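You operate a simulated robot arm through the tools that you are given. There is no shell and no other tool.

You are at the controls of a simulated robot arm. One attempt, no reset.

Task
Park and pin the blue gantry, then open the grey chain lid.
Fine: home it, switch its drive off, then fit the blue pin.

Only the result counts: the job must be done as asked and must still hold three seconds after the hand-in. Knocking over, shifting, dropping, spilling or breaking anything else fails it. Lids that push on must go on centred and level and be pressed home; caps that screw on are set level and turned clockwise until they are tight.

Robot
A 7-joint arm with a two-finger parallel gripper, fixed in place. Base frame: the origin is at the foot of the arm, x ahead of it, y to its left, z up; the work surface is at about z = 970. Readings come in mm, rad, newtons and seconds.
With the tool pointing down near the work surface it reaches from about 260 to 680 mm from the base axis. Its first joint turns from -1.152 to 1.152 rad. Payload 1.57 kg.
Tool frame: the origin (TCP) lies between the finger pads and is the grasp point; the fingertips stand 30 mm ahead of it; z points along the fingers, y is the line along which they close. Largest opening 110 mm; finger width 24, thickness 12; the body of the gripper, 48 by 112 mm, starts 78 mm behind the TCP.
Orientation is told as [roll, pitch, yaw] about the base's x, y, z axes, in that order, counted from this pose: with the fingers straight down and closing along the base's y, the tool's x points along the base's -x, its y along +y and its z along -z.

Tools
- The arm moves only by the tool step_arm. Its argument "plan" is a list of rows, each an object (a shift or turn left out is 0, a gripper value left out holds the last) with "xyz": the shift along the tool's x, y, z in units of 50 mm (1.0 is 50 mm), a list of three; "rot": the turn, a rotation vector about the tool's x, y, z in units of 5 degrees (1.0 is 5 degrees), a list of three; "claw": the closure, from 0 (fully open) to 1 (shut). In form: [{"xyz": [x, y, z], "rot": [wx, wy, wz], "claw": claw}, ...]. A call has 1 to 20 rows; each row shifts and turns the commanded pose from where the row before left it, along the tool's axes as they then stand. A call with a number of a shift or a turn outside -1 to 1 is refused whole. A row lasts 0.2 s, in which the tool goes at most 50 mm and 0.15 rad; a call with a longer step from one row to the next is refused whole, and so is a gripper value outside its range. Where a pose cannot be reached the arm comes as near as it can. A force on the tool above 40 N (or 10 N above the force at the start of the call, whichever is more), or a blocked arm, ends the call early, and 0.2 s more pass. The fingers move at their own pace (about 108 mm/s each) and stop on an object; they squeeze with about 35 N. The grip force told is the motor's: it shows also when the fingers shut on nothing. Time passes only in rows, and 0.2 s behind the last, so rows that do not move let the fingers close. The reply holds the time, the measured pose of the TCP, the force on the tool along the base axes, the opening and the grip force, in the units named above and with some noise, with the torque about the TCP (base axes, N m) and any sound that the robot's microphone picked up, and new pictures: "show" is both (left out), scene, wrist or none.
- Cameras (640 x 400 px; columns grow to the right, rows downward): "scene" is fixed at [172.8, -390.2, 1420.3]; the picture's right is [0.75, -0.67, 0.00], its down [-0.27, -0.31, -0.91] and it looks along [0.61, 0.68, -0.41] (base axes); focal length 319 px, centre (320, 200). "wrist" rides on the gripper at [70, 16, -141] in the tool frame; the picture's right is [-0.23, 0.97, 0.00], its down [-0.86, -0.20, -0.48] and it looks along [-0.47, -0.11, 0.88] (tool axes); focal length 222 px, centre (320, 200). There is no depth. A picture from a camera that has moved, and an enlarged one, comes with that camera's place and axes in the base frame and with its lens.
- inspect(camera, box): a new picture of the part [left, top, right, bottom] of that camera's present view, enlarged. The clock stands still meanwhile.
- sign_off(): hands the job in; it is judged then, once.

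Nothing tells you positions but the pictures and the camera data. Unless the task says otherwise, let go and move clear before handing in.

The tools are called after "Call:" by a JSON object that holds its "fn" and its "kwargs". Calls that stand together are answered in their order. step_arm: Moves the arm, as the interface text tells. Its arguments: {"type":"object","properties":{"plan":{"type":"array"},"show":{"type":"string","enum":["both","scene","wrist","none"]}},"required":["plan"]} The other tools are called the same way: inspect (camera, box) takes an enlarged picture of a part of a camera's view; sign_off () hands the job in.

At the start:

```text
clock: 0.0
position: [355.4, 16.6, 1268.5]
tcp_rot: [-0.001, 0.0, -0.002]
ft_force: [0.8, 0.5, 0.6]
moment: [0.0, -0.05, -0.02]
gripper_width: 109.6
grasp_force: 0.1
```

scene: 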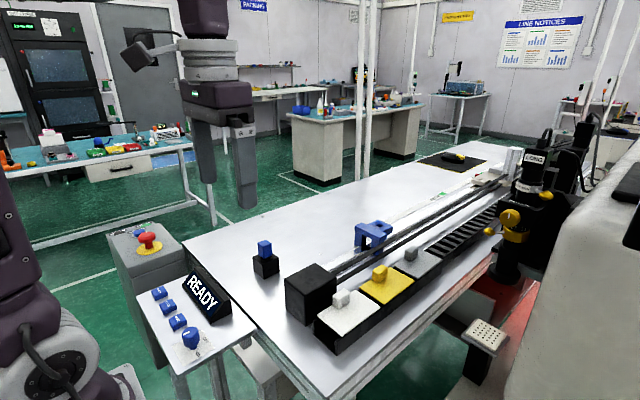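
wrist: 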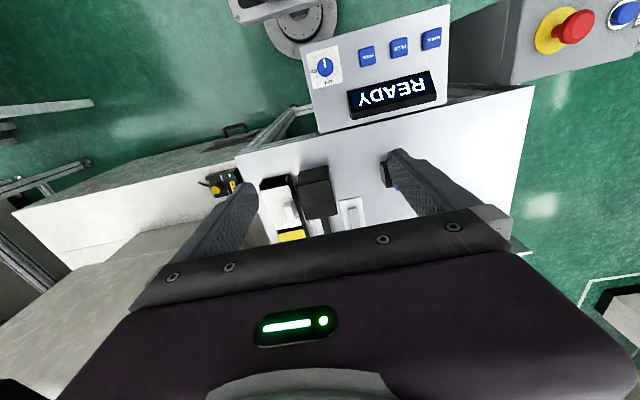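

I see a linear rail with a blue gantry, a panel with a READY display, three blue buttons and a blue knob, a blue pin in a black holder, and white, yellow and grey lids. I'll look closer at these parts before moving.

Call:
{"fn": "inspect", "kwargs": {"camera": "scene", "box": [120, 220, 280, 370]}}

Call:
{"fn": "inspect", "kwargs": {"camera": "scene", "box": [230, 200, 440, 360]}}

Call:
{"fn": "inspect", "kwargs": {"camera": "scene", "box": [380, 130, 580, 280]}}

Call:
{"fn": "inspect", "kwargs": {"camera": "wrist", "box": [290, 0, 480, 130]}}

Call:
{"fn": "inspect", "kwargs": {"camera": "wrist", "box": [180, 140, 420, 260]}}

```text
2.67 times, centred on (200, 295) of scene
camera zoom: at [172.8, -390.2, 1420.3], right [0.75, -0.67, 0.0], down [-0.27, -0.31, -0.91], along [0.61, 0.68, -0.41], focal length 850 px, centre (640, -53)
```

zoom: 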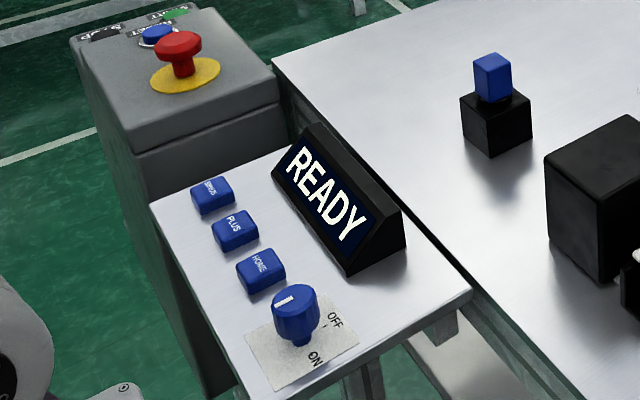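

```text
2.50 times, centred on (335, 280) of scene
camera zoom: at [172.8, -390.2, 1420.3], right [0.75, -0.67, 0.0], down [-0.27, -0.31, -0.91], along [0.61, 0.68, -0.41], focal length 796 px, centre (282, 0)
```

zoom: 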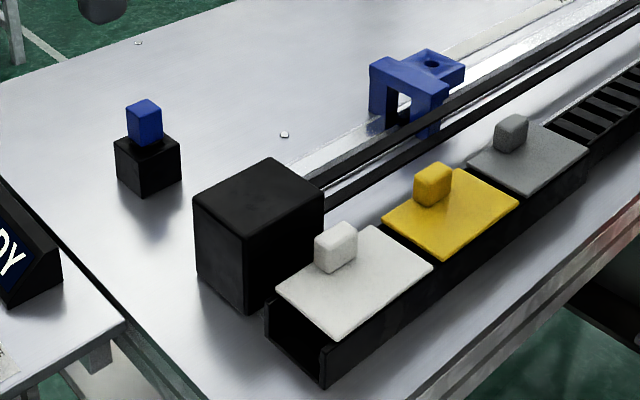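

```text
2.67 times, centred on (480, 205) of scene
camera zoom: at [172.8, -390.2, 1420.3], right [0.75, -0.67, 0.0], down [-0.27, -0.31, -0.91], along [0.61, 0.68, -0.41], focal length 850 px, centre (-107, 187)
```

zoom: 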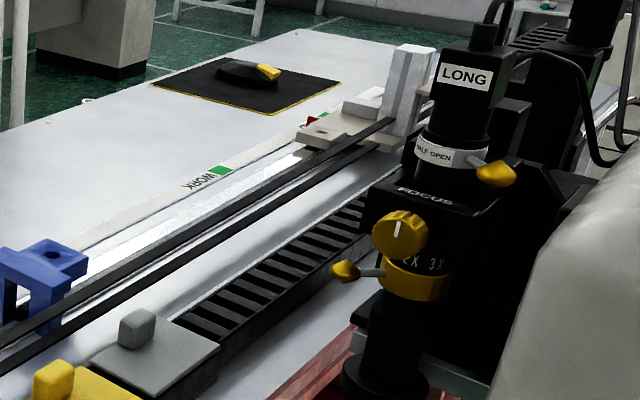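

```text
3.08 times, centred on (385, 65) of wrist
camera zoom: at [285.8, 31.7, 1409.0], right [0.23, 0.97, 0.0], down [0.85, -0.2, 0.48], along [0.47, -0.11, -0.88], focal length 684 px, centre (120, 615)
```

zoom: 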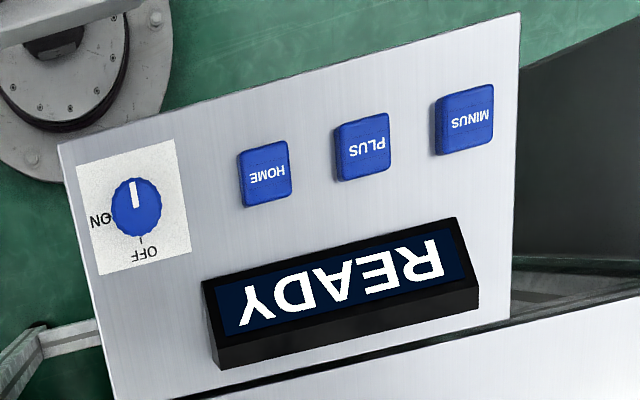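

```text
2.67 times, centred on (300, 200) of wrist
camera zoom: at [285.8, 31.7, 1409.0], right [0.23, 0.97, 0.0], down [0.85, -0.2, 0.48], along [0.47, -0.11, -0.88], focal length 592 px, centre (373, 200)
```

zoom: 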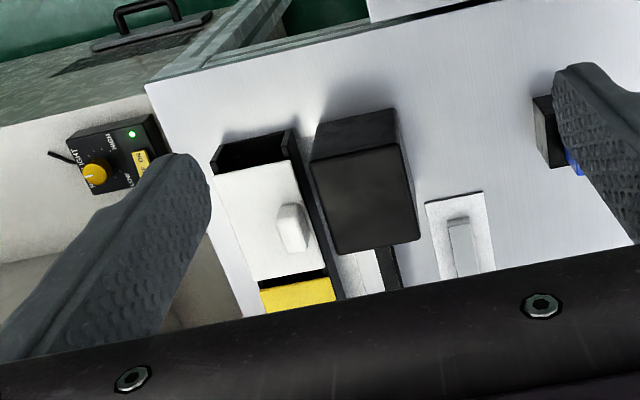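

The gantry rides a rail running along +x, and the panel with HOME, PLUS, MINUS and the drive knob is close to the base. I need finer detail on the knob pointer, the labels, the lid and the station plate next to the motor.

Call:
{"fn": "inspect", "kwargs": {"camera": "scene", "box": [175, 315, 215, 360]}}

Call:
{"fn": "inspect", "kwargs": {"camera": "wrist", "box": [300, 40, 350, 95]}}

Call:
{"fn": "inspect", "kwargs": {"camera": "scene", "box": [340, 210, 400, 255]}}

Call:
{"fn": "inspect", "kwargs": {"camera": "scene", "box": [375, 225, 455, 290]}}

Call:
{"fn": "inspect", "kwargs": {"camera": "scene", "box": [435, 150, 515, 210]}}

Call:
{"fn": "inspect", "kwargs": {"camera": "scene", "box": [110, 215, 190, 265]}}

Call:
{"fn": "inspect", "kwargs": {"camera": "wrist", "box": [320, 180, 400, 240]}}

```text
8.89 times, centred on (195, 338) of scene
camera zoom: at [172.8, -390.2, 1420.3], right [0.75, -0.67, 0.0], down [-0.27, -0.31, -0.91], along [0.61, 0.68, -0.41], focal length 2832 px, centre (1431, -1022)
```

zoom: 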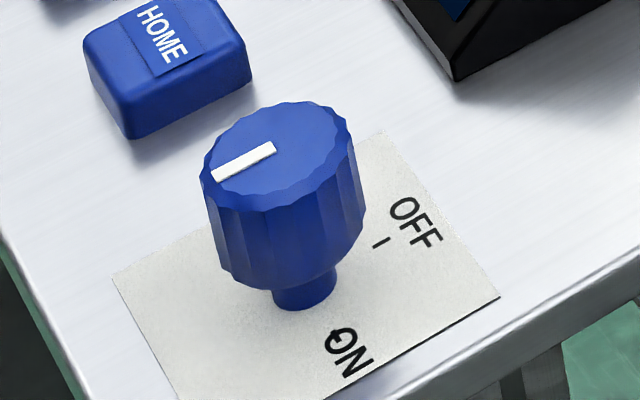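

```text
7.27 times, centred on (325, 68) of wrist
camera zoom: at [285.8, 31.7, 1409.0], right [0.23, 0.97, 0.0], down [0.85, -0.2, 0.48], along [0.47, -0.11, -0.88], focal length 1615 px, centre (284, 1164)
```

zoom: 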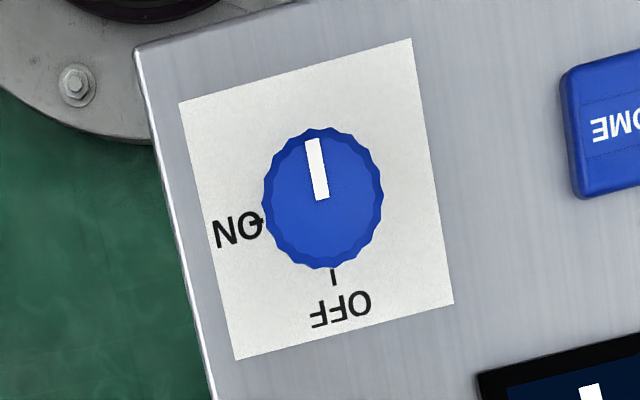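

```text
8.89 times, centred on (370, 232) of scene
camera zoom: at [172.8, -390.2, 1420.3], right [0.75, -0.67, 0.0], down [-0.27, -0.31, -0.91], along [0.61, 0.68, -0.41], focal length 2832 px, centre (-124, -89)
```

zoom: 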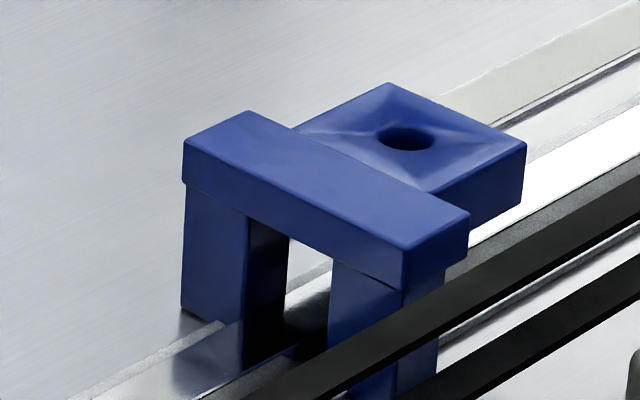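

```text
6.15 times, centred on (415, 258) of scene
camera zoom: at [172.8, -390.2, 1420.3], right [0.75, -0.67, 0.0], down [-0.27, -0.31, -0.91], along [0.61, 0.68, -0.41], focal length 1961 px, centre (-265, -154)
```

zoom: 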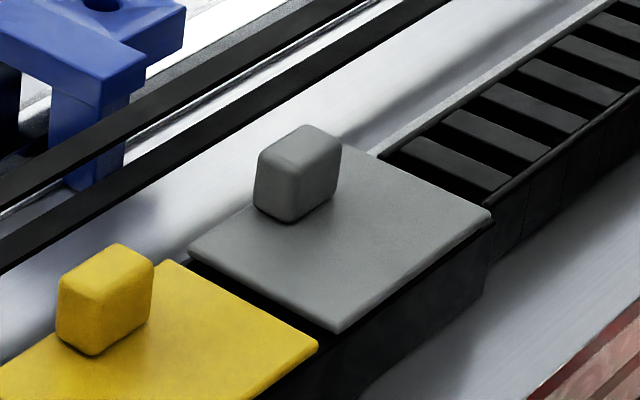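

```text
6.67 times, centred on (475, 180) of scene
camera zoom: at [172.8, -390.2, 1420.3], right [0.75, -0.67, 0.0], down [-0.27, -0.31, -0.91], along [0.61, 0.68, -0.41], focal length 2124 px, centre (-713, 333)
```

zoom: 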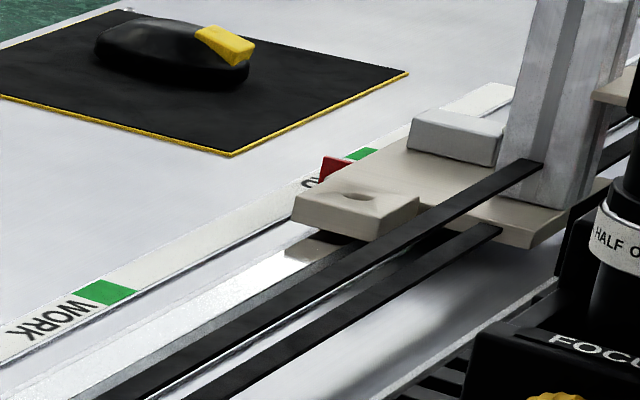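

```text
8.00 times, centred on (150, 240) of scene
camera zoom: at [172.8, -390.2, 1420.3], right [0.75, -0.67, 0.0], down [-0.27, -0.31, -0.91], along [0.61, 0.68, -0.41], focal length 2549 px, centre (1680, -120)
```

zoom: 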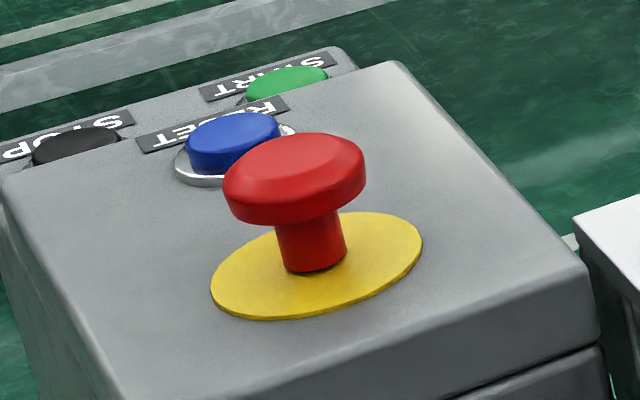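

```text
6.67 times, centred on (360, 210) of wrist
camera zoom: at [285.8, 31.7, 1409.0], right [0.23, 0.97, 0.0], down [0.85, -0.2, 0.48], along [0.47, -0.11, -0.88], focal length 1481 px, centre (53, 133)
```

zoom: 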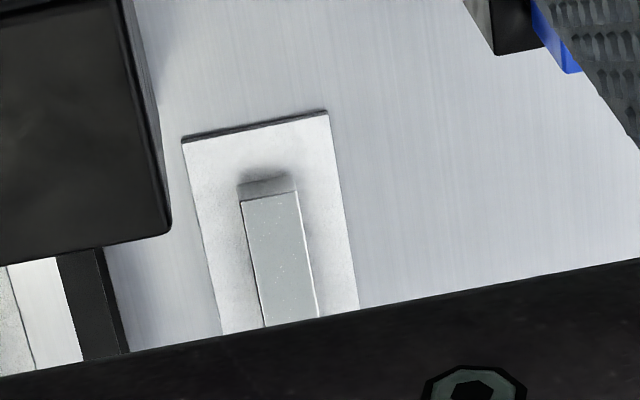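

The gantry is at about x≈705 on the rail, and HOME is at roughly (276, 113, 983). The knob pointer faces −x, with ON at −y and OFF at +x. I'll close the fingers and move above HOME to check alignment.

Call:
{"fn": "step_arm", "kwargs": {"plan": [{"xyz": [0.316, 0.384, 0.592], "claw": 1}, {"xyz": [0.316, 0.384, 0.592]}, {"xyz": [0.316, 0.384, 0.592]}, {"xyz": [0.316, 0.384, 0.592]}, {"xyz": [0.316, 0.384, 0.592]}, {"xyz": [0, 0, 0]}]}}

```text
clock: 1.4
position: [275.4, 113.5, 1122.8]
tcp_rot: [0.001, 0.001, -0.001]
ft_force: [0.2, -0.9, 0.2]
moment: [0.01, -0.01, -0.01]
gripper_width: 0.0
grasp_force: 21.0
camera wrist: at [207.5, 127.5, 1263.9], right [0.23, 0.97, 0.0], down [0.85, -0.2, 0.48], along [0.47, -0.11, -0.88], focal length 222 px, centre (320, 200)
```

scene: 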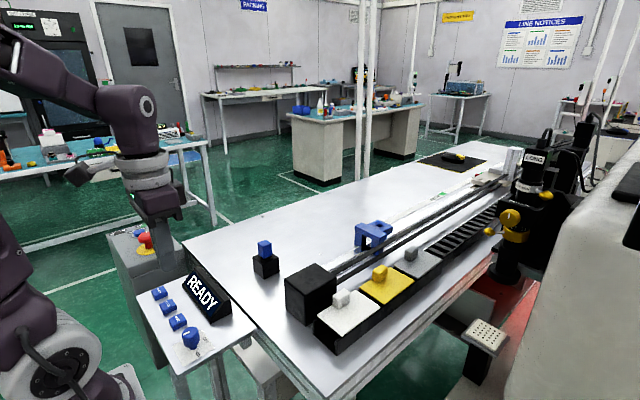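
wrist: 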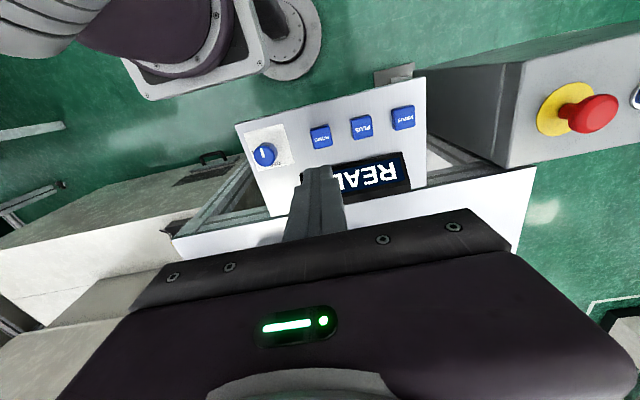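

HOME looks close to directly below the fingertips, but the panel height is uncertain. I'll zoom in to triangulate it.

Call:
{"fn": "inspect", "kwargs": {"camera": "wrist", "box": [230, 90, 430, 215]}}

Call:
{"fn": "inspect", "kwargs": {"camera": "scene", "box": [110, 180, 230, 360]}}

```text
3.20 times, centred on (330, 152) of wrist
camera zoom: at [207.5, 127.5, 1263.9], right [0.23, 0.97, 0.0], down [0.85, -0.2, 0.48], along [0.47, -0.11, -0.88], focal length 711 px, centre (288, 352)
```

zoom: 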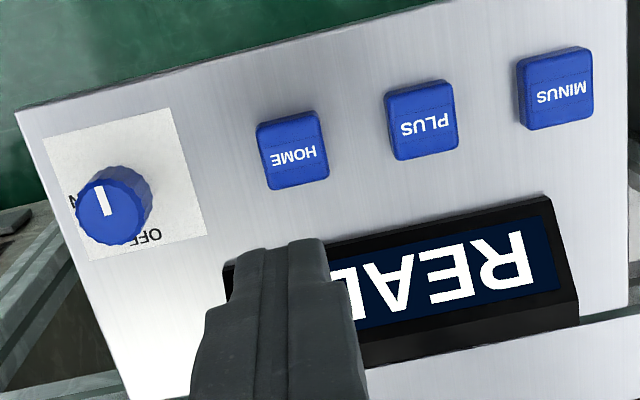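

```text
2.22 times, centred on (170, 270) of scene
camera zoom: at [172.8, -390.2, 1420.3], right [0.75, -0.67, 0.0], down [-0.27, -0.31, -0.91], along [0.61, 0.68, -0.41], focal length 708 px, centre (653, 44)
```

zoom: 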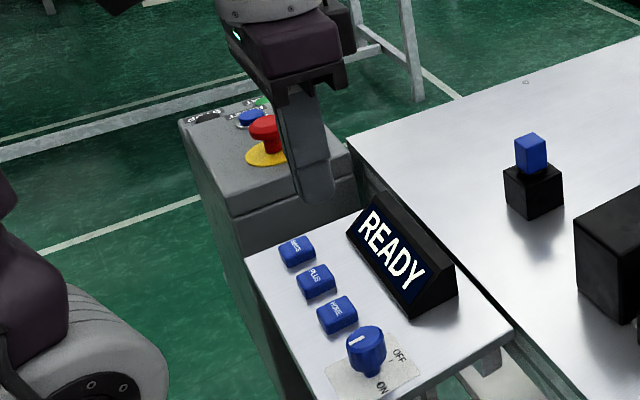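

HOME's top centre triangulates to about (272, 114.5, ~980). I'll descend to just above it and check the view.

Call:
{"fn": "step_arm", "kwargs": {"plan": [{"xyz": [0.06, 0.02, 0.7]}, {"xyz": [0, 0, 0.7]}, {"xyz": [0, 0, 0.4]}, {"xyz": [0, 0, 0]}]}}

Call:
{"fn": "inspect", "kwargs": {"camera": "wrist", "box": [230, 90, 430, 215]}}

Call:
{"fn": "inspect", "kwargs": {"camera": "scene", "box": [110, 220, 230, 360]}}

```text
clock: 2.4
position: [272.9, 115.5, 1032.9]
tcp_rot: [0.001, 0.001, -0.002]
ft_force: [0.0, 0.6, 0.3]
moment: [-0.02, 0.0, -0.03]
gripper_width: 0.0
grasp_force: 21.2
camera wrist: at [204.6, 130.0, 1173.1], right [0.23, 0.97, 0.0], down [0.85, -0.2, 0.48], along [0.47, -0.11, -0.88], focal length 222 px, centre (320, 200)
```

scene: 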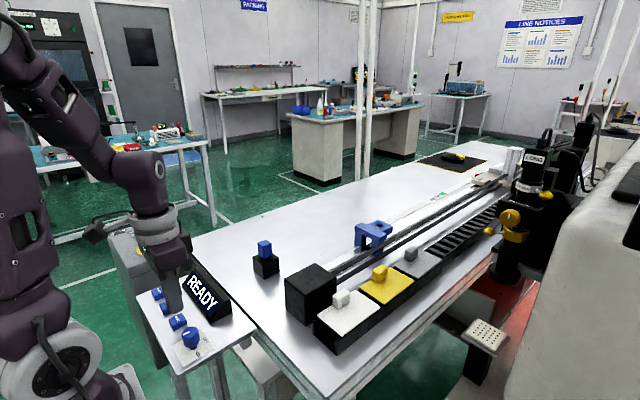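
wrist: 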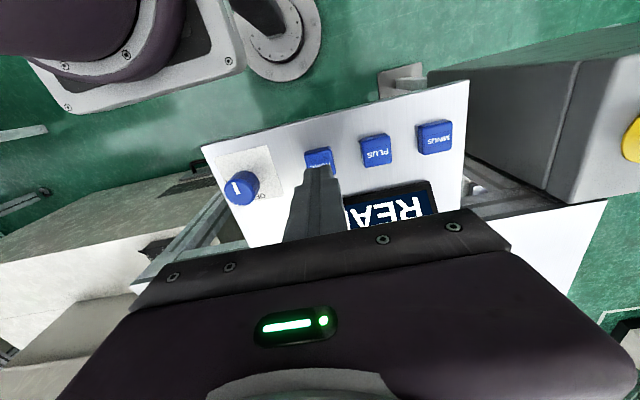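

```text
3.20 times, centred on (330, 152) of wrist
camera zoom: at [204.6, 130.0, 1173.1], right [0.23, 0.97, 0.0], down [0.85, -0.2, 0.48], along [0.47, -0.11, -0.88], focal length 711 px, centre (288, 352)
```

zoom: 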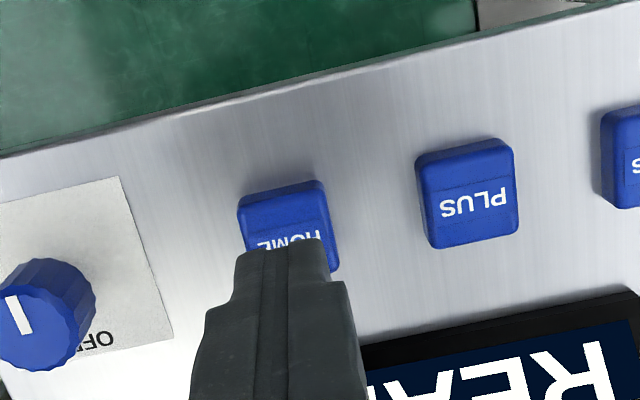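

```text
2.86 times, centred on (170, 290) of scene
camera zoom: at [172.9, -390.2, 1420.3], right [0.75, -0.67, 0.0], down [-0.27, -0.31, -0.91], along [0.61, 0.68, -0.41], focal length 910 px, centre (749, -57)
```

zoom: 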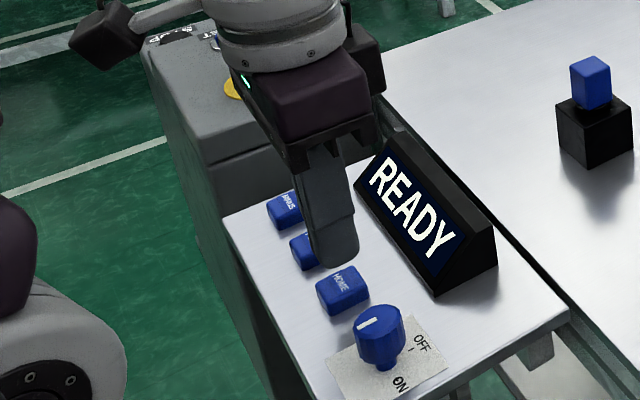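

The fingertip is right over HOME. I'll go down gently and press.

Call:
{"fn": "step_arm", "kwargs": {"plan": [{"xyz": [0.04, 0, 0.2]}, {"xyz": [0, 0, 0.16]}, {"xyz": [0, 0, 0.04]}, {"xyz": [0, 0, 0.04]}, {"xyz": [0, 0, 0.04]}], "show": "scene"}}

```text
clock: 3.6
position: [274.1, 115.2, 1008.1]
tcp_rot: [0.0, 0.001, -0.001]
ft_force: [-0.2, -0.1, 1.0]
moment: [0.03, 0.05, 0.03]
gripper_width: 0.0
grasp_force: 21.4
out of reach, approached as far as the arm can: row 2, 5
heard: click
```

scene: 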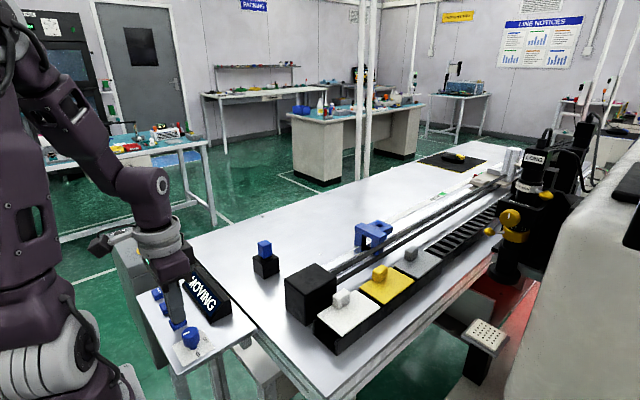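

HOME clicked and the display says MOVING. I'll lift off and watch where the gantry goes.

Call:
{"fn": "step_arm", "kwargs": {"plan": [{"xyz": [0, 0, -0.4]}, {"xyz": [0, 0, -0.8]}, {"xyz": [0, 0, 0]}, {"xyz": [0, 0, 0]}, {"xyz": [0, 0, 0]}], "show": "scene"}}

```text
clock: 4.8
position: [272.1, 117.2, 1066.8]
tcp_rot: [0.0, 0.0, -0.002]
ft_force: [-0.5, -0.2, 0.6]
moment: [-0.02, 0.01, 0.0]
gripper_width: 0.0
grasp_force: 20.8
```

scene: 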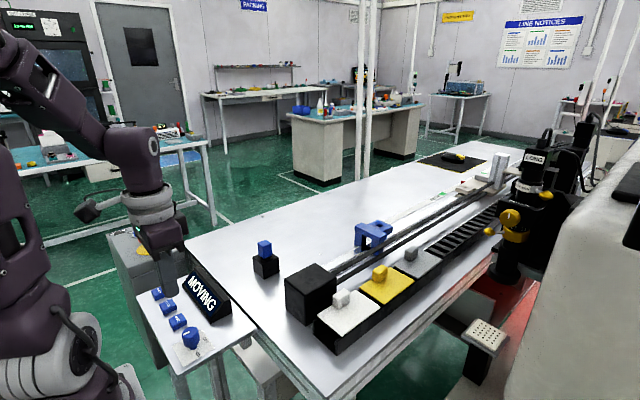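

The beige carriage with the tower at the far end is what moves, so the blue bracket is its fixed home clevis. I'll wait for it to arrive.

Call:
{"fn": "step_arm", "kwargs": {"plan": [{"xyz": [0, 0, 0]}, {"xyz": [0, 0, 0]}, {"xyz": [0, 0, 0]}, {"xyz": [0, 0, 0]}, {"xyz": [0, 0, 0]}, {"xyz": [0, 0, 0]}, {"xyz": [0, 0, 0]}, {"xyz": [0, 0, 0]}, {"xyz": [0, 0, 0]}, {"xyz": [0, 0, 0]}, {"xyz": [0, 0, 0]}, {"xyz": [0, 0, 0]}, {"xyz": [0, 0, 0]}, {"xyz": [0, 0, 0]}, {"xyz": [0, 0, 0]}, {"xyz": [0, 0, 0]}, {"xyz": [0, 0, 0]}, {"xyz": [0, 0, 0]}, {"xyz": [0, 0, 0]}, {"xyz": [0, 0, 0]}], "show": "scene"}}

```text
clock: 9.0
position: [271.8, 117.3, 1067.2]
tcp_rot: [0.0, 0.001, -0.001]
ft_force: [0.1, 0.2, -0.4]
moment: [0.0, 0.0, -0.04]
gripper_width: 0.0
grasp_force: 21.1
```

scene: 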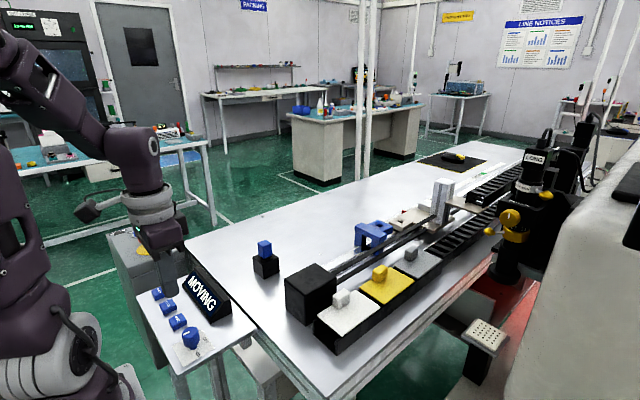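

Call:
{"fn": "step_arm", "kwargs": {"plan": [{"xyz": [0, 0, 0]}, {"xyz": [0, 0, 0]}, {"xyz": [0, 0, 0]}, {"xyz": [0, 0, 0]}, {"xyz": [0, 0, 0]}, {"xyz": [0, 0, 0]}, {"xyz": [0, 0, 0]}, {"xyz": [0, 0, 0]}, {"xyz": [0, 0, 0]}, {"xyz": [0, 0, 0]}, {"xyz": [0, 0, 0]}, {"xyz": [0, 0, 0]}], "show": "scene"}}

Call:
{"fn": "inspect", "kwargs": {"camera": "scene", "box": [330, 170, 490, 270]}}

Call:
{"fn": "inspect", "kwargs": {"camera": "scene", "box": [140, 250, 250, 360]}}

```text
clock: 11.6
position: [271.7, 117.1, 1067.3]
tcp_rot: [-0.001, 0.0, -0.001]
ft_force: [0.6, -0.2, 0.6]
moment: [0.0, 0.02, -0.01]
gripper_width: 0.3
grasp_force: 21.5
```

scene: 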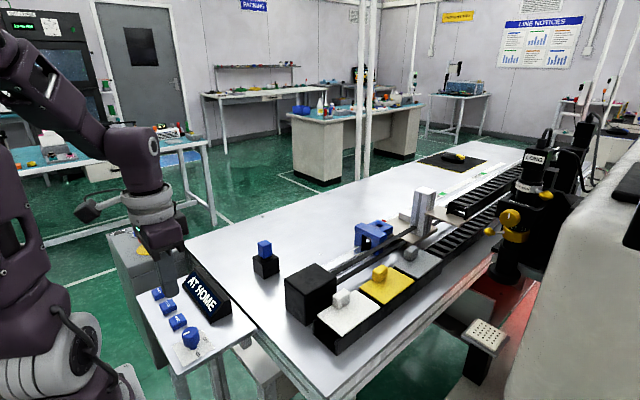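

```text
4.00 times, centred on (410, 220) of scene
camera zoom: at [172.8, -390.2, 1420.3], right [0.75, -0.67, 0.0], down [-0.27, -0.31, -0.91], along [0.61, 0.68, -0.41], focal length 1274 px, centre (-40, 120)
```

zoom: 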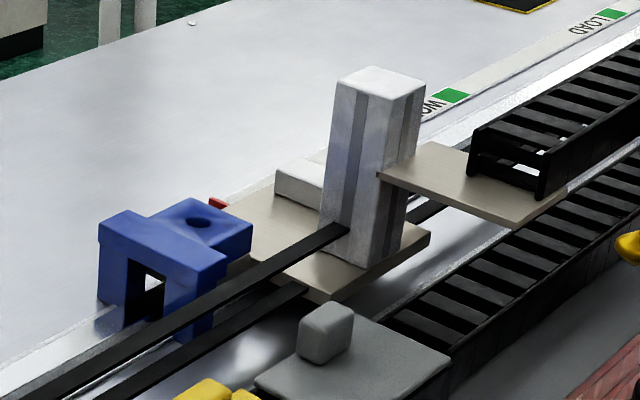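

```text
3.64 times, centred on (195, 305) of scene
camera zoom: at [172.8, -390.2, 1420.3], right [0.75, -0.67, 0.0], down [-0.27, -0.31, -0.91], along [0.61, 0.68, -0.41], focal length 1159 px, centre (774, -182)
```

zoom: 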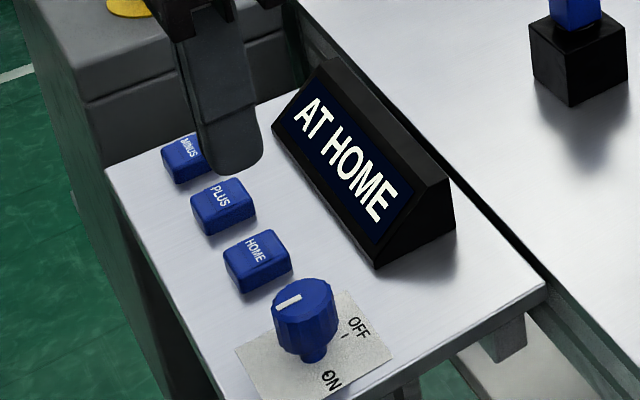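

The display reads AT HOME and the carriage tongue is under the blue clevis. Next is the drive knob at about (272.6, 43, top z≈1007), so I'll move over it with the fingers part open.

Call:
{"fn": "step_arm", "kwargs": {"plan": [{"xyz": [0, -0.5, -0.3], "claw": 0.5}, {"xyz": [0, -0.5, 0]}, {"xyz": [0, -0.48, 0]}, {"xyz": [0, 0, 0]}]}}

Call:
{"fn": "inspect", "kwargs": {"camera": "wrist", "box": [230, 90, 430, 215]}}

```text
clock: 12.6
position: [271.4, 41.6, 1082.9]
tcp_rot: [0.0, 0.001, 0.001]
ft_force: [0.2, -0.3, 0.8]
moment: [0.02, 0.01, 0.0]
gripper_width: 54.9
grasp_force: 0.0
camera wrist: at [202.4, 56.8, 1223.7], right [0.23, 0.97, 0.0], down [0.85, -0.2, 0.48], along [0.47, -0.11, -0.88], focal length 222 px, centre (320, 200)
```

scene: 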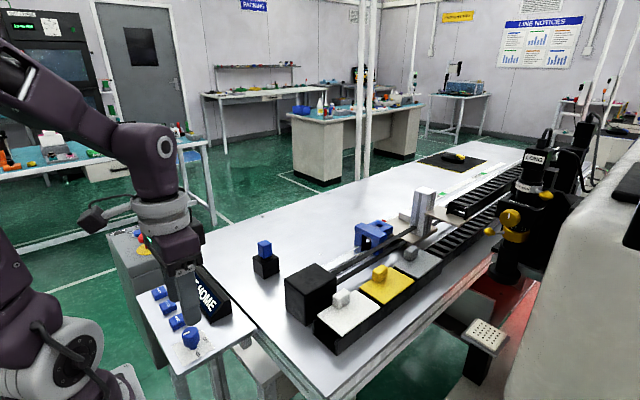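
wrist: 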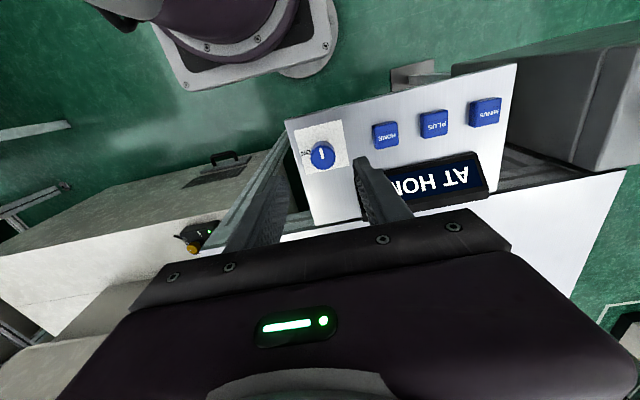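

```text
3.20 times, centred on (330, 152) of wrist
camera zoom: at [202.4, 56.8, 1223.7], right [0.23, 0.97, 0.0], down [0.85, -0.2, 0.48], along [0.47, -0.11, -0.88], focal length 711 px, centre (288, 352)
```

zoom: 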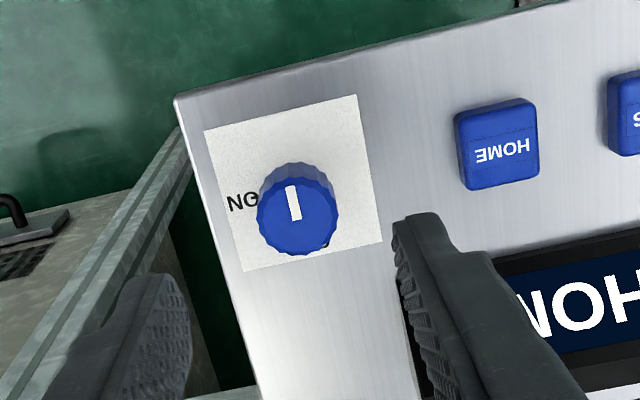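

The knob is centred under the gripper. I'll pre-rotate 45° clockwise so there's room for a 90° counter-clockwise turn towards OFF, then lower to just above the knob.

Call:
{"fn": "step_arm", "kwargs": {"plan": [{"rot": [0, 0, 1]}, {"rot": [0, 0, 1]}, {"rot": [0, 0, 1]}, {"rot": [0, 0, 1]}, {"rot": [0, 0, 1]}, {"rot": [0, 0, 1]}, {"rot": [0, 0, 1]}, {"rot": [0, 0, 1]}, {"rot": [0, 0, 1]}, {"xyz": [0, 0, 0.4]}, {"xyz": [0, 0, 0.36]}, {"xyz": [0, 0, 0]}]}}

Call:
{"fn": "inspect", "kwargs": {"camera": "wrist", "box": [230, 90, 430, 215]}}

Call:
{"fn": "inspect", "kwargs": {"camera": "scene", "box": [140, 250, 250, 360]}}

```text
clock: 15.2
position: [272.6, 39.9, 1050.4]
tcp_rot: [0.0, -0.002, -0.786]
ft_force: [0.4, 0.2, 0.9]
moment: [0.05, -0.01, 0.02]
gripper_width: 55.1
grasp_force: 0.1
out of reach, approached as far as the arm can: row 11
camera wrist: at [235.8, 100.6, 1191.0], right [0.85, 0.53, 0.0], down [0.46, -0.75, 0.48], along [0.25, -0.41, -0.88], focal length 222 px, centre (320, 200)
```

scene: 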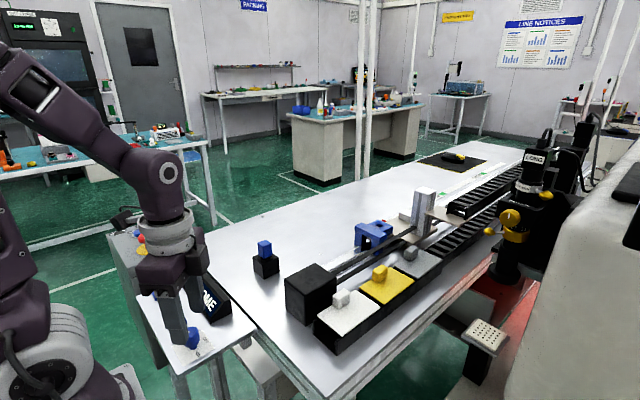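
wrist: 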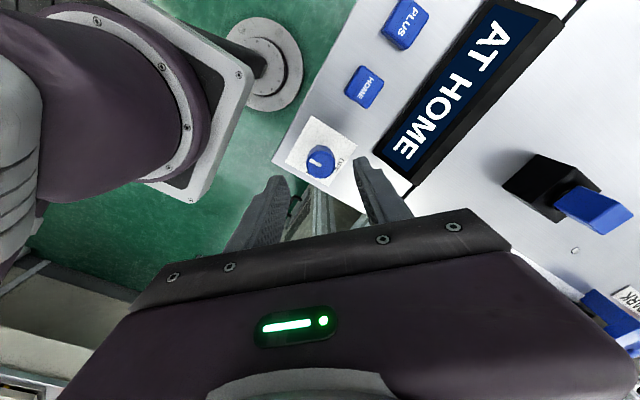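

```text
3.20 times, centred on (330, 152) of wrist
camera zoom: at [235.8, 100.6, 1191.0], right [0.85, 0.53, 0.0], down [0.46, -0.75, 0.48], along [0.25, -0.41, -0.88], focal length 711 px, centre (288, 352)
```

zoom: 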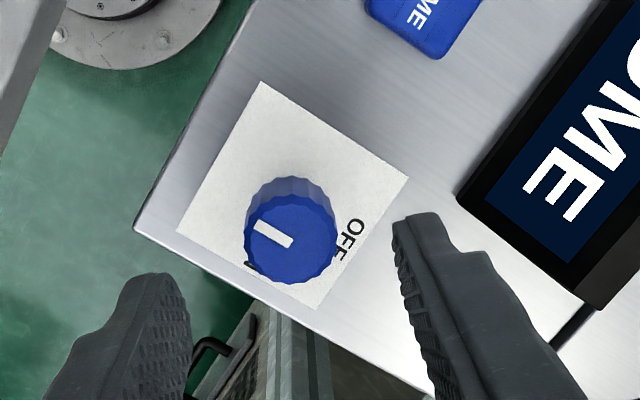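

```text
3.64 times, centred on (195, 305) of scene
camera zoom: at [172.8, -390.2, 1420.3], right [0.75, -0.67, 0.0], down [-0.27, -0.31, -0.91], along [0.61, 0.68, -0.41], focal length 1159 px, centre (774, -182)
```

zoom: 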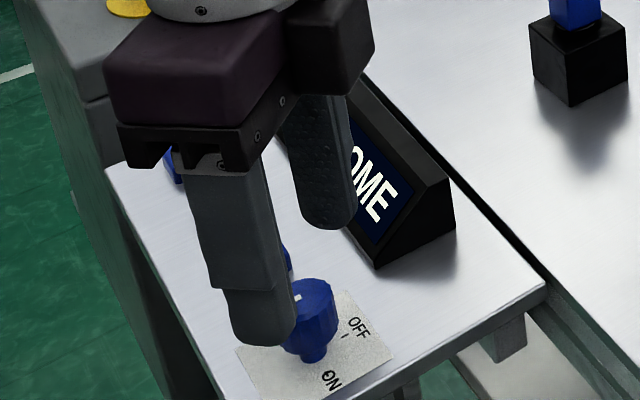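

Straight down, the arm bottoms out at about z=1050 at this short radius. I'll tilt the tool 15° about its finger axis so the wrist sits farther out, then recheck.

Call:
{"fn": "step_arm", "kwargs": {"plan": [{"rot": [0, 1, 0]}, {"rot": [0, 1, 0]}, {"rot": [0, 1, 0]}, {"xyz": [0, 0, 0]}]}}

```text
clock: 16.2
position: [273.6, 41.6, 1049.5]
tcp_rot: [0.0, 0.261, -0.786]
ft_force: [-0.6, -0.5, -0.4]
moment: [0.0, -0.01, 0.01]
gripper_width: 55.0
grasp_force: 0.0
camera wrist: at [264.1, 72.9, 1203.6], right [0.84, 0.53, -0.06], down [0.53, -0.81, 0.24], along [0.08, -0.23, -0.97], focal length 222 px, centre (320, 200)
```

scene: 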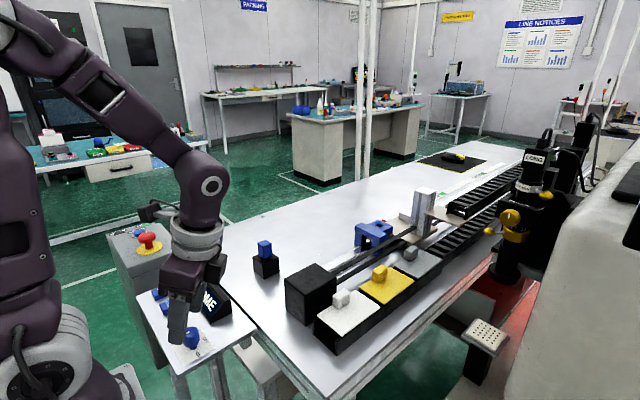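
wrist: 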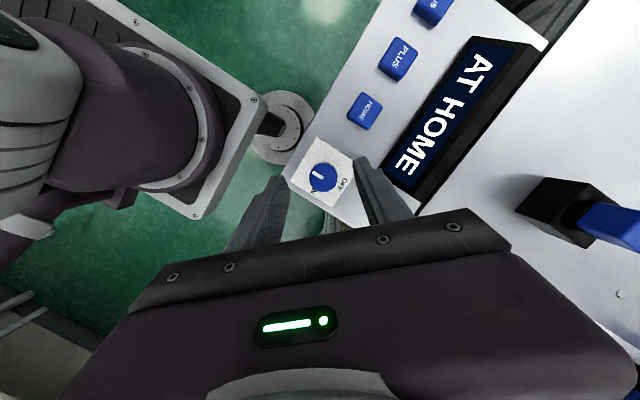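

The tilt works. I'll lower over the knob to z≈1012.

Call:
{"fn": "step_arm", "kwargs": {"plan": [{"xyz": [-0.035, 0, 0.185]}, {"xyz": [-0.035, 0, 0.185]}, {"xyz": [-0.035, 0, 0.185]}, {"xyz": [-0.035, 0, 0.185]}, {"xyz": [0, 0, 0]}]}}

Call:
{"fn": "inspect", "kwargs": {"camera": "wrist", "box": [230, 90, 430, 215]}}

Call:
{"fn": "inspect", "kwargs": {"camera": "scene", "box": [140, 250, 250, 360]}}

```text
clock: 17.4
position: [271.8, 44.2, 1010.9]
tcp_rot: [0.0, 0.262, -0.787]
ft_force: [0.5, 1.0, -0.4]
moment: [0.02, 0.02, -0.01]
gripper_width: 55.0
grasp_force: 0.0
camera wrist: at [262.6, 75.8, 1165.8], right [0.84, 0.53, -0.06], down [0.53, -0.81, 0.24], along [0.08, -0.23, -0.97], focal length 222 px, centre (320, 200)
```

scene: 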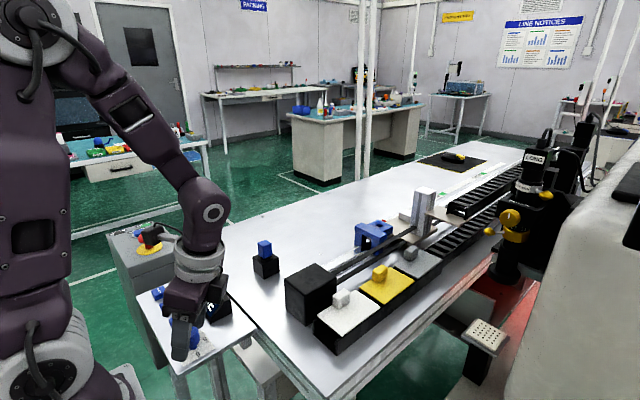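
wrist: 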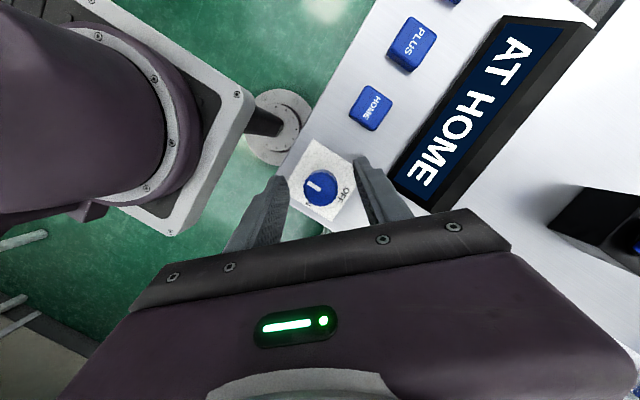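

```text
3.20 times, centred on (330, 152) of wrist
camera zoom: at [262.6, 75.8, 1165.8], right [0.84, 0.53, -0.06], down [0.53, -0.81, 0.24], along [0.08, -0.23, -0.97], focal length 711 px, centre (288, 352)
```

zoom: 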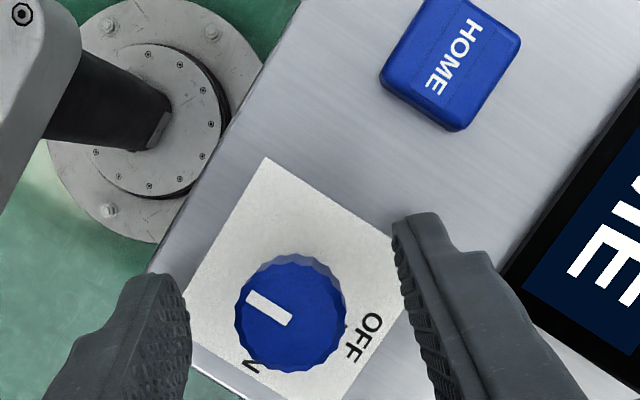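

```text
3.64 times, centred on (195, 305) of scene
camera zoom: at [172.8, -390.2, 1420.3], right [0.75, -0.67, 0.0], down [-0.27, -0.31, -0.91], along [0.61, 0.68, -0.41], focal length 1159 px, centre (774, -182)
```

zoom: 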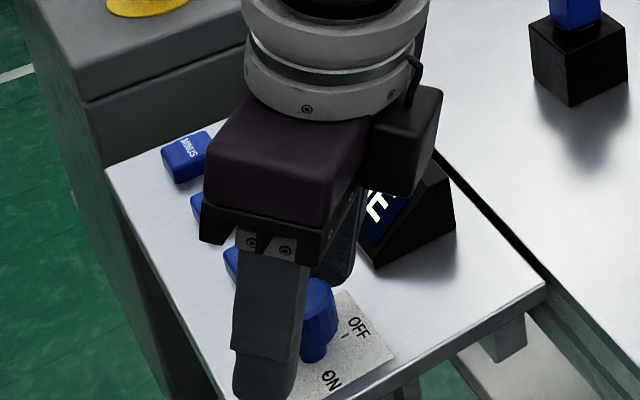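

The knob is centred between the fingers, so I'll close on it.

Call:
{"fn": "step_arm", "kwargs": {"plan": [{"claw": 1}, {"claw": 1}, {"claw": 1}], "show": "wrist"}}

```text
clock: 18.2
position: [271.9, 44.2, 1012.1]
tcp_rot: [0.001, 0.261, -0.787]
ft_force: [1.1, 4.1, -8.6]
moment: [-0.03, -0.14, 0.0]
gripper_width: 25.5
grasp_force: 37.1
camera wrist: at [262.7, 76.0, 1165.8], right [0.84, 0.53, -0.06], down [0.53, -0.81, 0.24], along [0.08, -0.23, -0.97], focal length 222 px, centre (320, 200)
```

wrist: 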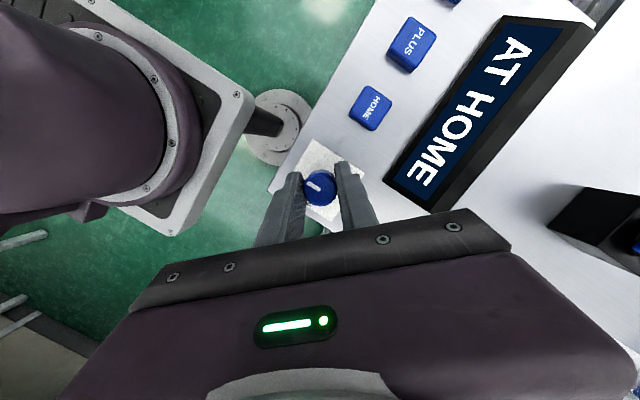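

Gripped at 25.5 mm. I'll turn counter-clockwise about the vertical by 30° and check the response.

Call:
{"fn": "step_arm", "kwargs": {"plan": [{"rot": [0.2588, 0, -0.9659]}, {"rot": [0.2588, 0, -0.9659]}, {"rot": [0.2588, 0, -0.9659]}, {"rot": [0.2588, 0, -0.9659]}, {"rot": [0.2588, 0, -0.9659]}, {"rot": [0.2588, 0, -0.9659]}]}}

Call:
{"fn": "inspect", "kwargs": {"camera": "wrist", "box": [230, 110, 430, 235]}}

```text
clock: 19.6
position: [272.4, 43.8, 1011.2]
tcp_rot: [0.001, 0.258, -0.26]
ft_force: [14.3, 27.6, -10.3]
moment: [0.46, 0.16, -0.07]
gripper_width: 25.4
grasp_force: 36.4
camera wrist: at [247.0, 66.6, 1165.9], right [0.46, 0.88, -0.06], down [0.86, -0.44, 0.24], along [0.19, -0.16, -0.97], focal length 222 px, centre (320, 200)
```

scene: 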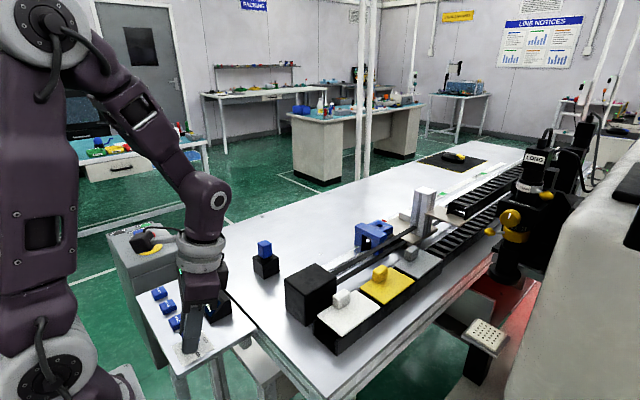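
wrist: 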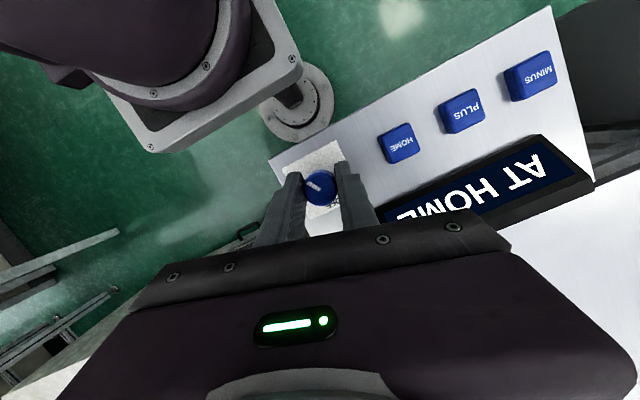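

```text
3.20 times, centred on (330, 172) of wrist
camera zoom: at [247.0, 66.6, 1165.9], right [0.46, 0.88, -0.06], down [0.86, -0.44, 0.24], along [0.19, -0.16, -0.97], focal length 711 px, centre (288, 288)
```

zoom: 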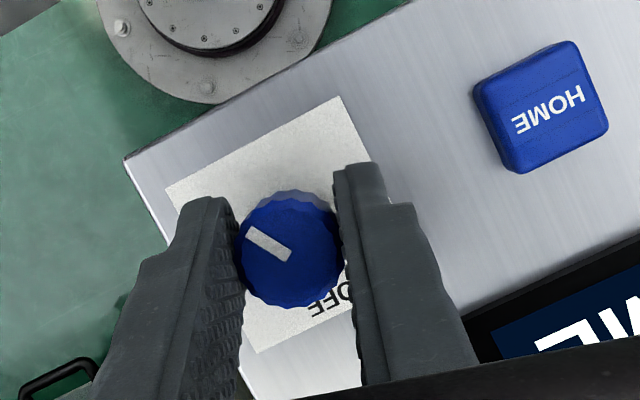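

The knob follows the gripper. There's a lateral force of about 30 N because my axis is slightly too far in −y, so I'll shift about 1.5 mm in +y to relieve it.

Call:
{"fn": "step_arm", "kwargs": {"plan": [{"xyz": [0, 0.03, 0]}, {"xyz": [0, 0, 0]}], "show": "none"}}

```text
clock: 20.2
position: [272.9, 45.0, 1011.4]
tcp_rot: [0.0, 0.258, -0.262]
ft_force: [16.1, 5.3, 1.8]
moment: [-0.27, -1.19, -0.03]
gripper_width: 25.7
grasp_force: 37.1
```

Call:
{"fn": "step_arm", "kwargs": {"plan": [{"xyz": [-0.018, 0.006, -0.003]}, {"rot": [0.2588, 0, -0.9659]}, {"rot": [0.2588, 0, -0.9659]}, {"rot": [0.2588, 0, -0.9659]}, {"rot": [0.2588, 0, -0.9659]}], "show": "none"}}

```text
clock: 21.4
position: [271.1, 45.8, 1012.0]
tcp_rot: [0.0, 0.264, 0.087]
ft_force: [-1.8, 22.2, 8.3]
moment: [0.53, -0.97, 0.02]
gripper_width: 25.3
grasp_force: 37.0
```

Call:
{"fn": "step_arm", "kwargs": {"plan": [{"xyz": [0, 0.024, 0]}, {"rot": [0.2588, 0, -0.9659]}, {"rot": [0.2588, 0, -0.9659]}, {"rot": [0.2588, 0, -0.9659]}, {"rot": [0.2588, 0, -0.9659]}]}}

Call:
{"fn": "inspect", "kwargs": {"camera": "wrist", "box": [230, 110, 430, 235]}}

Call:
{"fn": "inspect", "kwargs": {"camera": "scene", "box": [140, 250, 250, 360]}}

```text
clock: 22.6
position: [272.0, 45.6, 1013.6]
tcp_rot: [0.0, 0.263, 0.437]
ft_force: [-2.3, -3.6, -33.0]
moment: [-0.14, 0.12, 0.0]
gripper_width: 25.7
grasp_force: 37.3
camera wrist: at [238.5, 45.6, 1167.4], right [-0.21, 0.98, -0.06], down [0.95, 0.22, 0.24], along [0.25, 0.0, -0.97], focal length 222 px, centre (320, 200)
```

scene: 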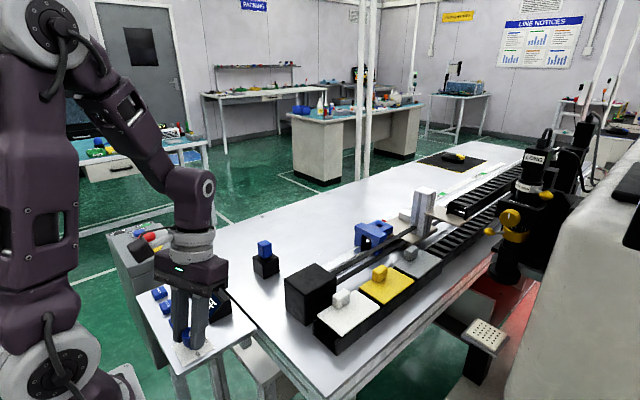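
wrist: 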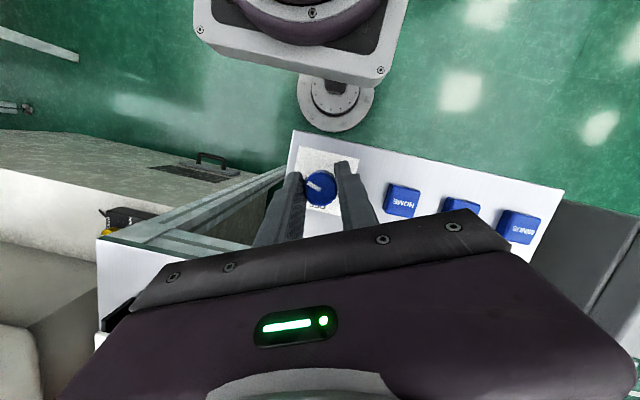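

```text
3.20 times, centred on (330, 172) of wrist
camera zoom: at [238.5, 45.6, 1167.4], right [-0.21, 0.98, -0.06], down [0.95, 0.22, 0.24], along [0.25, 0.0, -0.97], focal length 711 px, centre (288, 288)
```

zoom: 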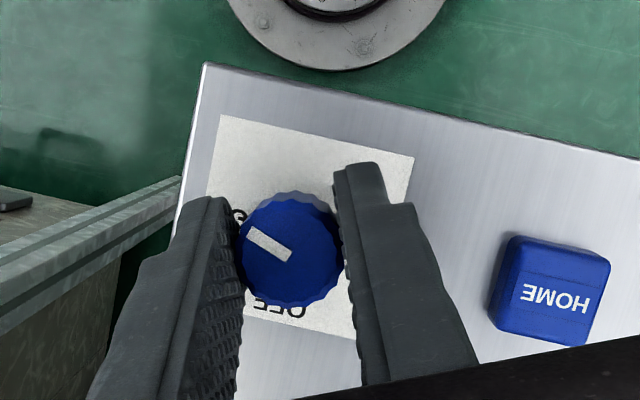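

```text
3.64 times, centred on (195, 305) of scene
camera zoom: at [173.0, -390.3, 1420.3], right [0.75, -0.67, 0.0], down [-0.27, -0.31, -0.91], along [0.61, 0.68, -0.41], focal length 1159 px, centre (774, -182)
```

zoom: 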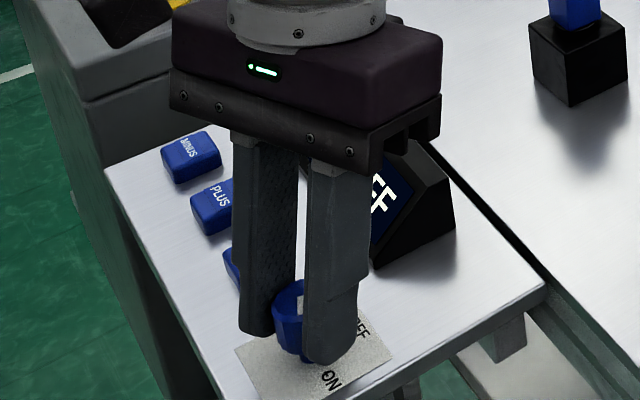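

The visible part of the display now ends in "…FF", so the drive has switched. I'll finish to the full 90° stop, easing the small vertical pull, then release and read the display.

Call:
{"fn": "step_arm", "kwargs": {"plan": [{"xyz": [-0.006, 0, 0.024]}, {"rot": [0.2588, 0, -0.9659]}, {"rot": [0.2588, 0, -0.9659]}], "show": "none"}}

```text
clock: 23.4
position: [271.7, 45.0, 1012.5]
tcp_rot: [0.001, 0.262, 0.611]
ft_force: [3.1, -17.0, 13.0]
moment: [0.07, -0.81, 0.03]
gripper_width: 25.7
grasp_force: 36.9
```

Call:
{"fn": "step_arm", "kwargs": {"plan": [{"rot": [0.2588, 0, -0.9659]}, {"rot": [0.2588, 0, -0.9659]}, {"xyz": [0, 0, 0]}]}}

Call:
{"fn": "inspect", "kwargs": {"camera": "wrist", "box": [230, 110, 430, 235]}}

Call:
{"fn": "inspect", "kwargs": {"camera": "scene", "box": [140, 250, 250, 360]}}

```text
clock: 24.2
position: [271.9, 45.3, 1012.2]
tcp_rot: [0.001, 0.259, 0.784]
ft_force: [-9.8, 1.7, 32.4]
moment: [-0.01, 0.17, -0.02]
gripper_width: 25.7
grasp_force: 37.6
camera wrist: at [239.7, 33.7, 1165.2], right [-0.53, 0.84, -0.06], down [0.81, 0.53, 0.24], along [0.23, 0.08, -0.97], focal length 222 px, centre (320, 200)
```

scene: 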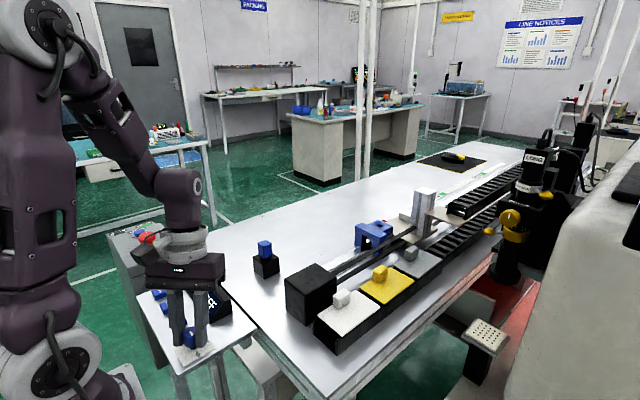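
wrist: 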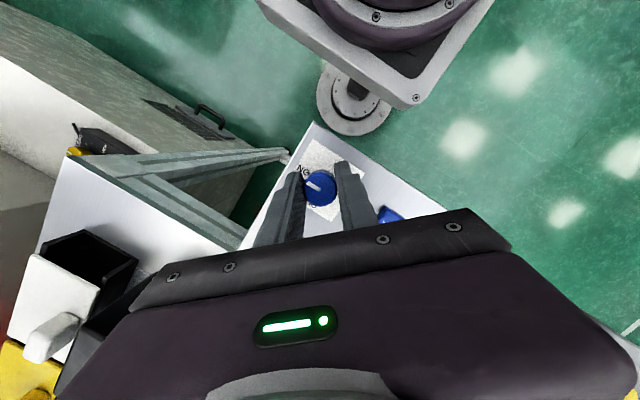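

```text
3.20 times, centred on (330, 172) of wrist
camera zoom: at [239.7, 33.7, 1165.2], right [-0.53, 0.84, -0.06], down [0.81, 0.53, 0.24], along [0.23, 0.08, -0.97], focal length 711 px, centre (288, 288)
```

zoom: 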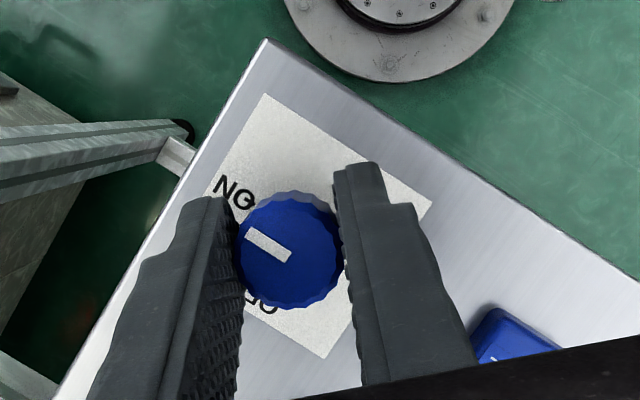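

```text
3.64 times, centred on (195, 305) of scene
camera zoom: at [172.3, -390.2, 1420.4], right [0.75, -0.67, 0.0], down [-0.27, -0.31, -0.91], along [0.61, 0.68, -0.41], focal length 1159 px, centre (774, -182)
```

zoom: 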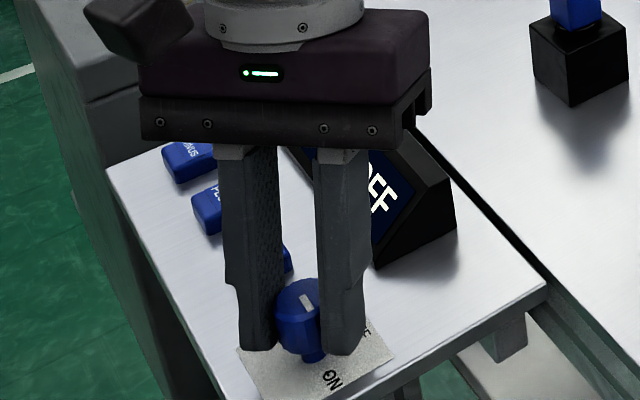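

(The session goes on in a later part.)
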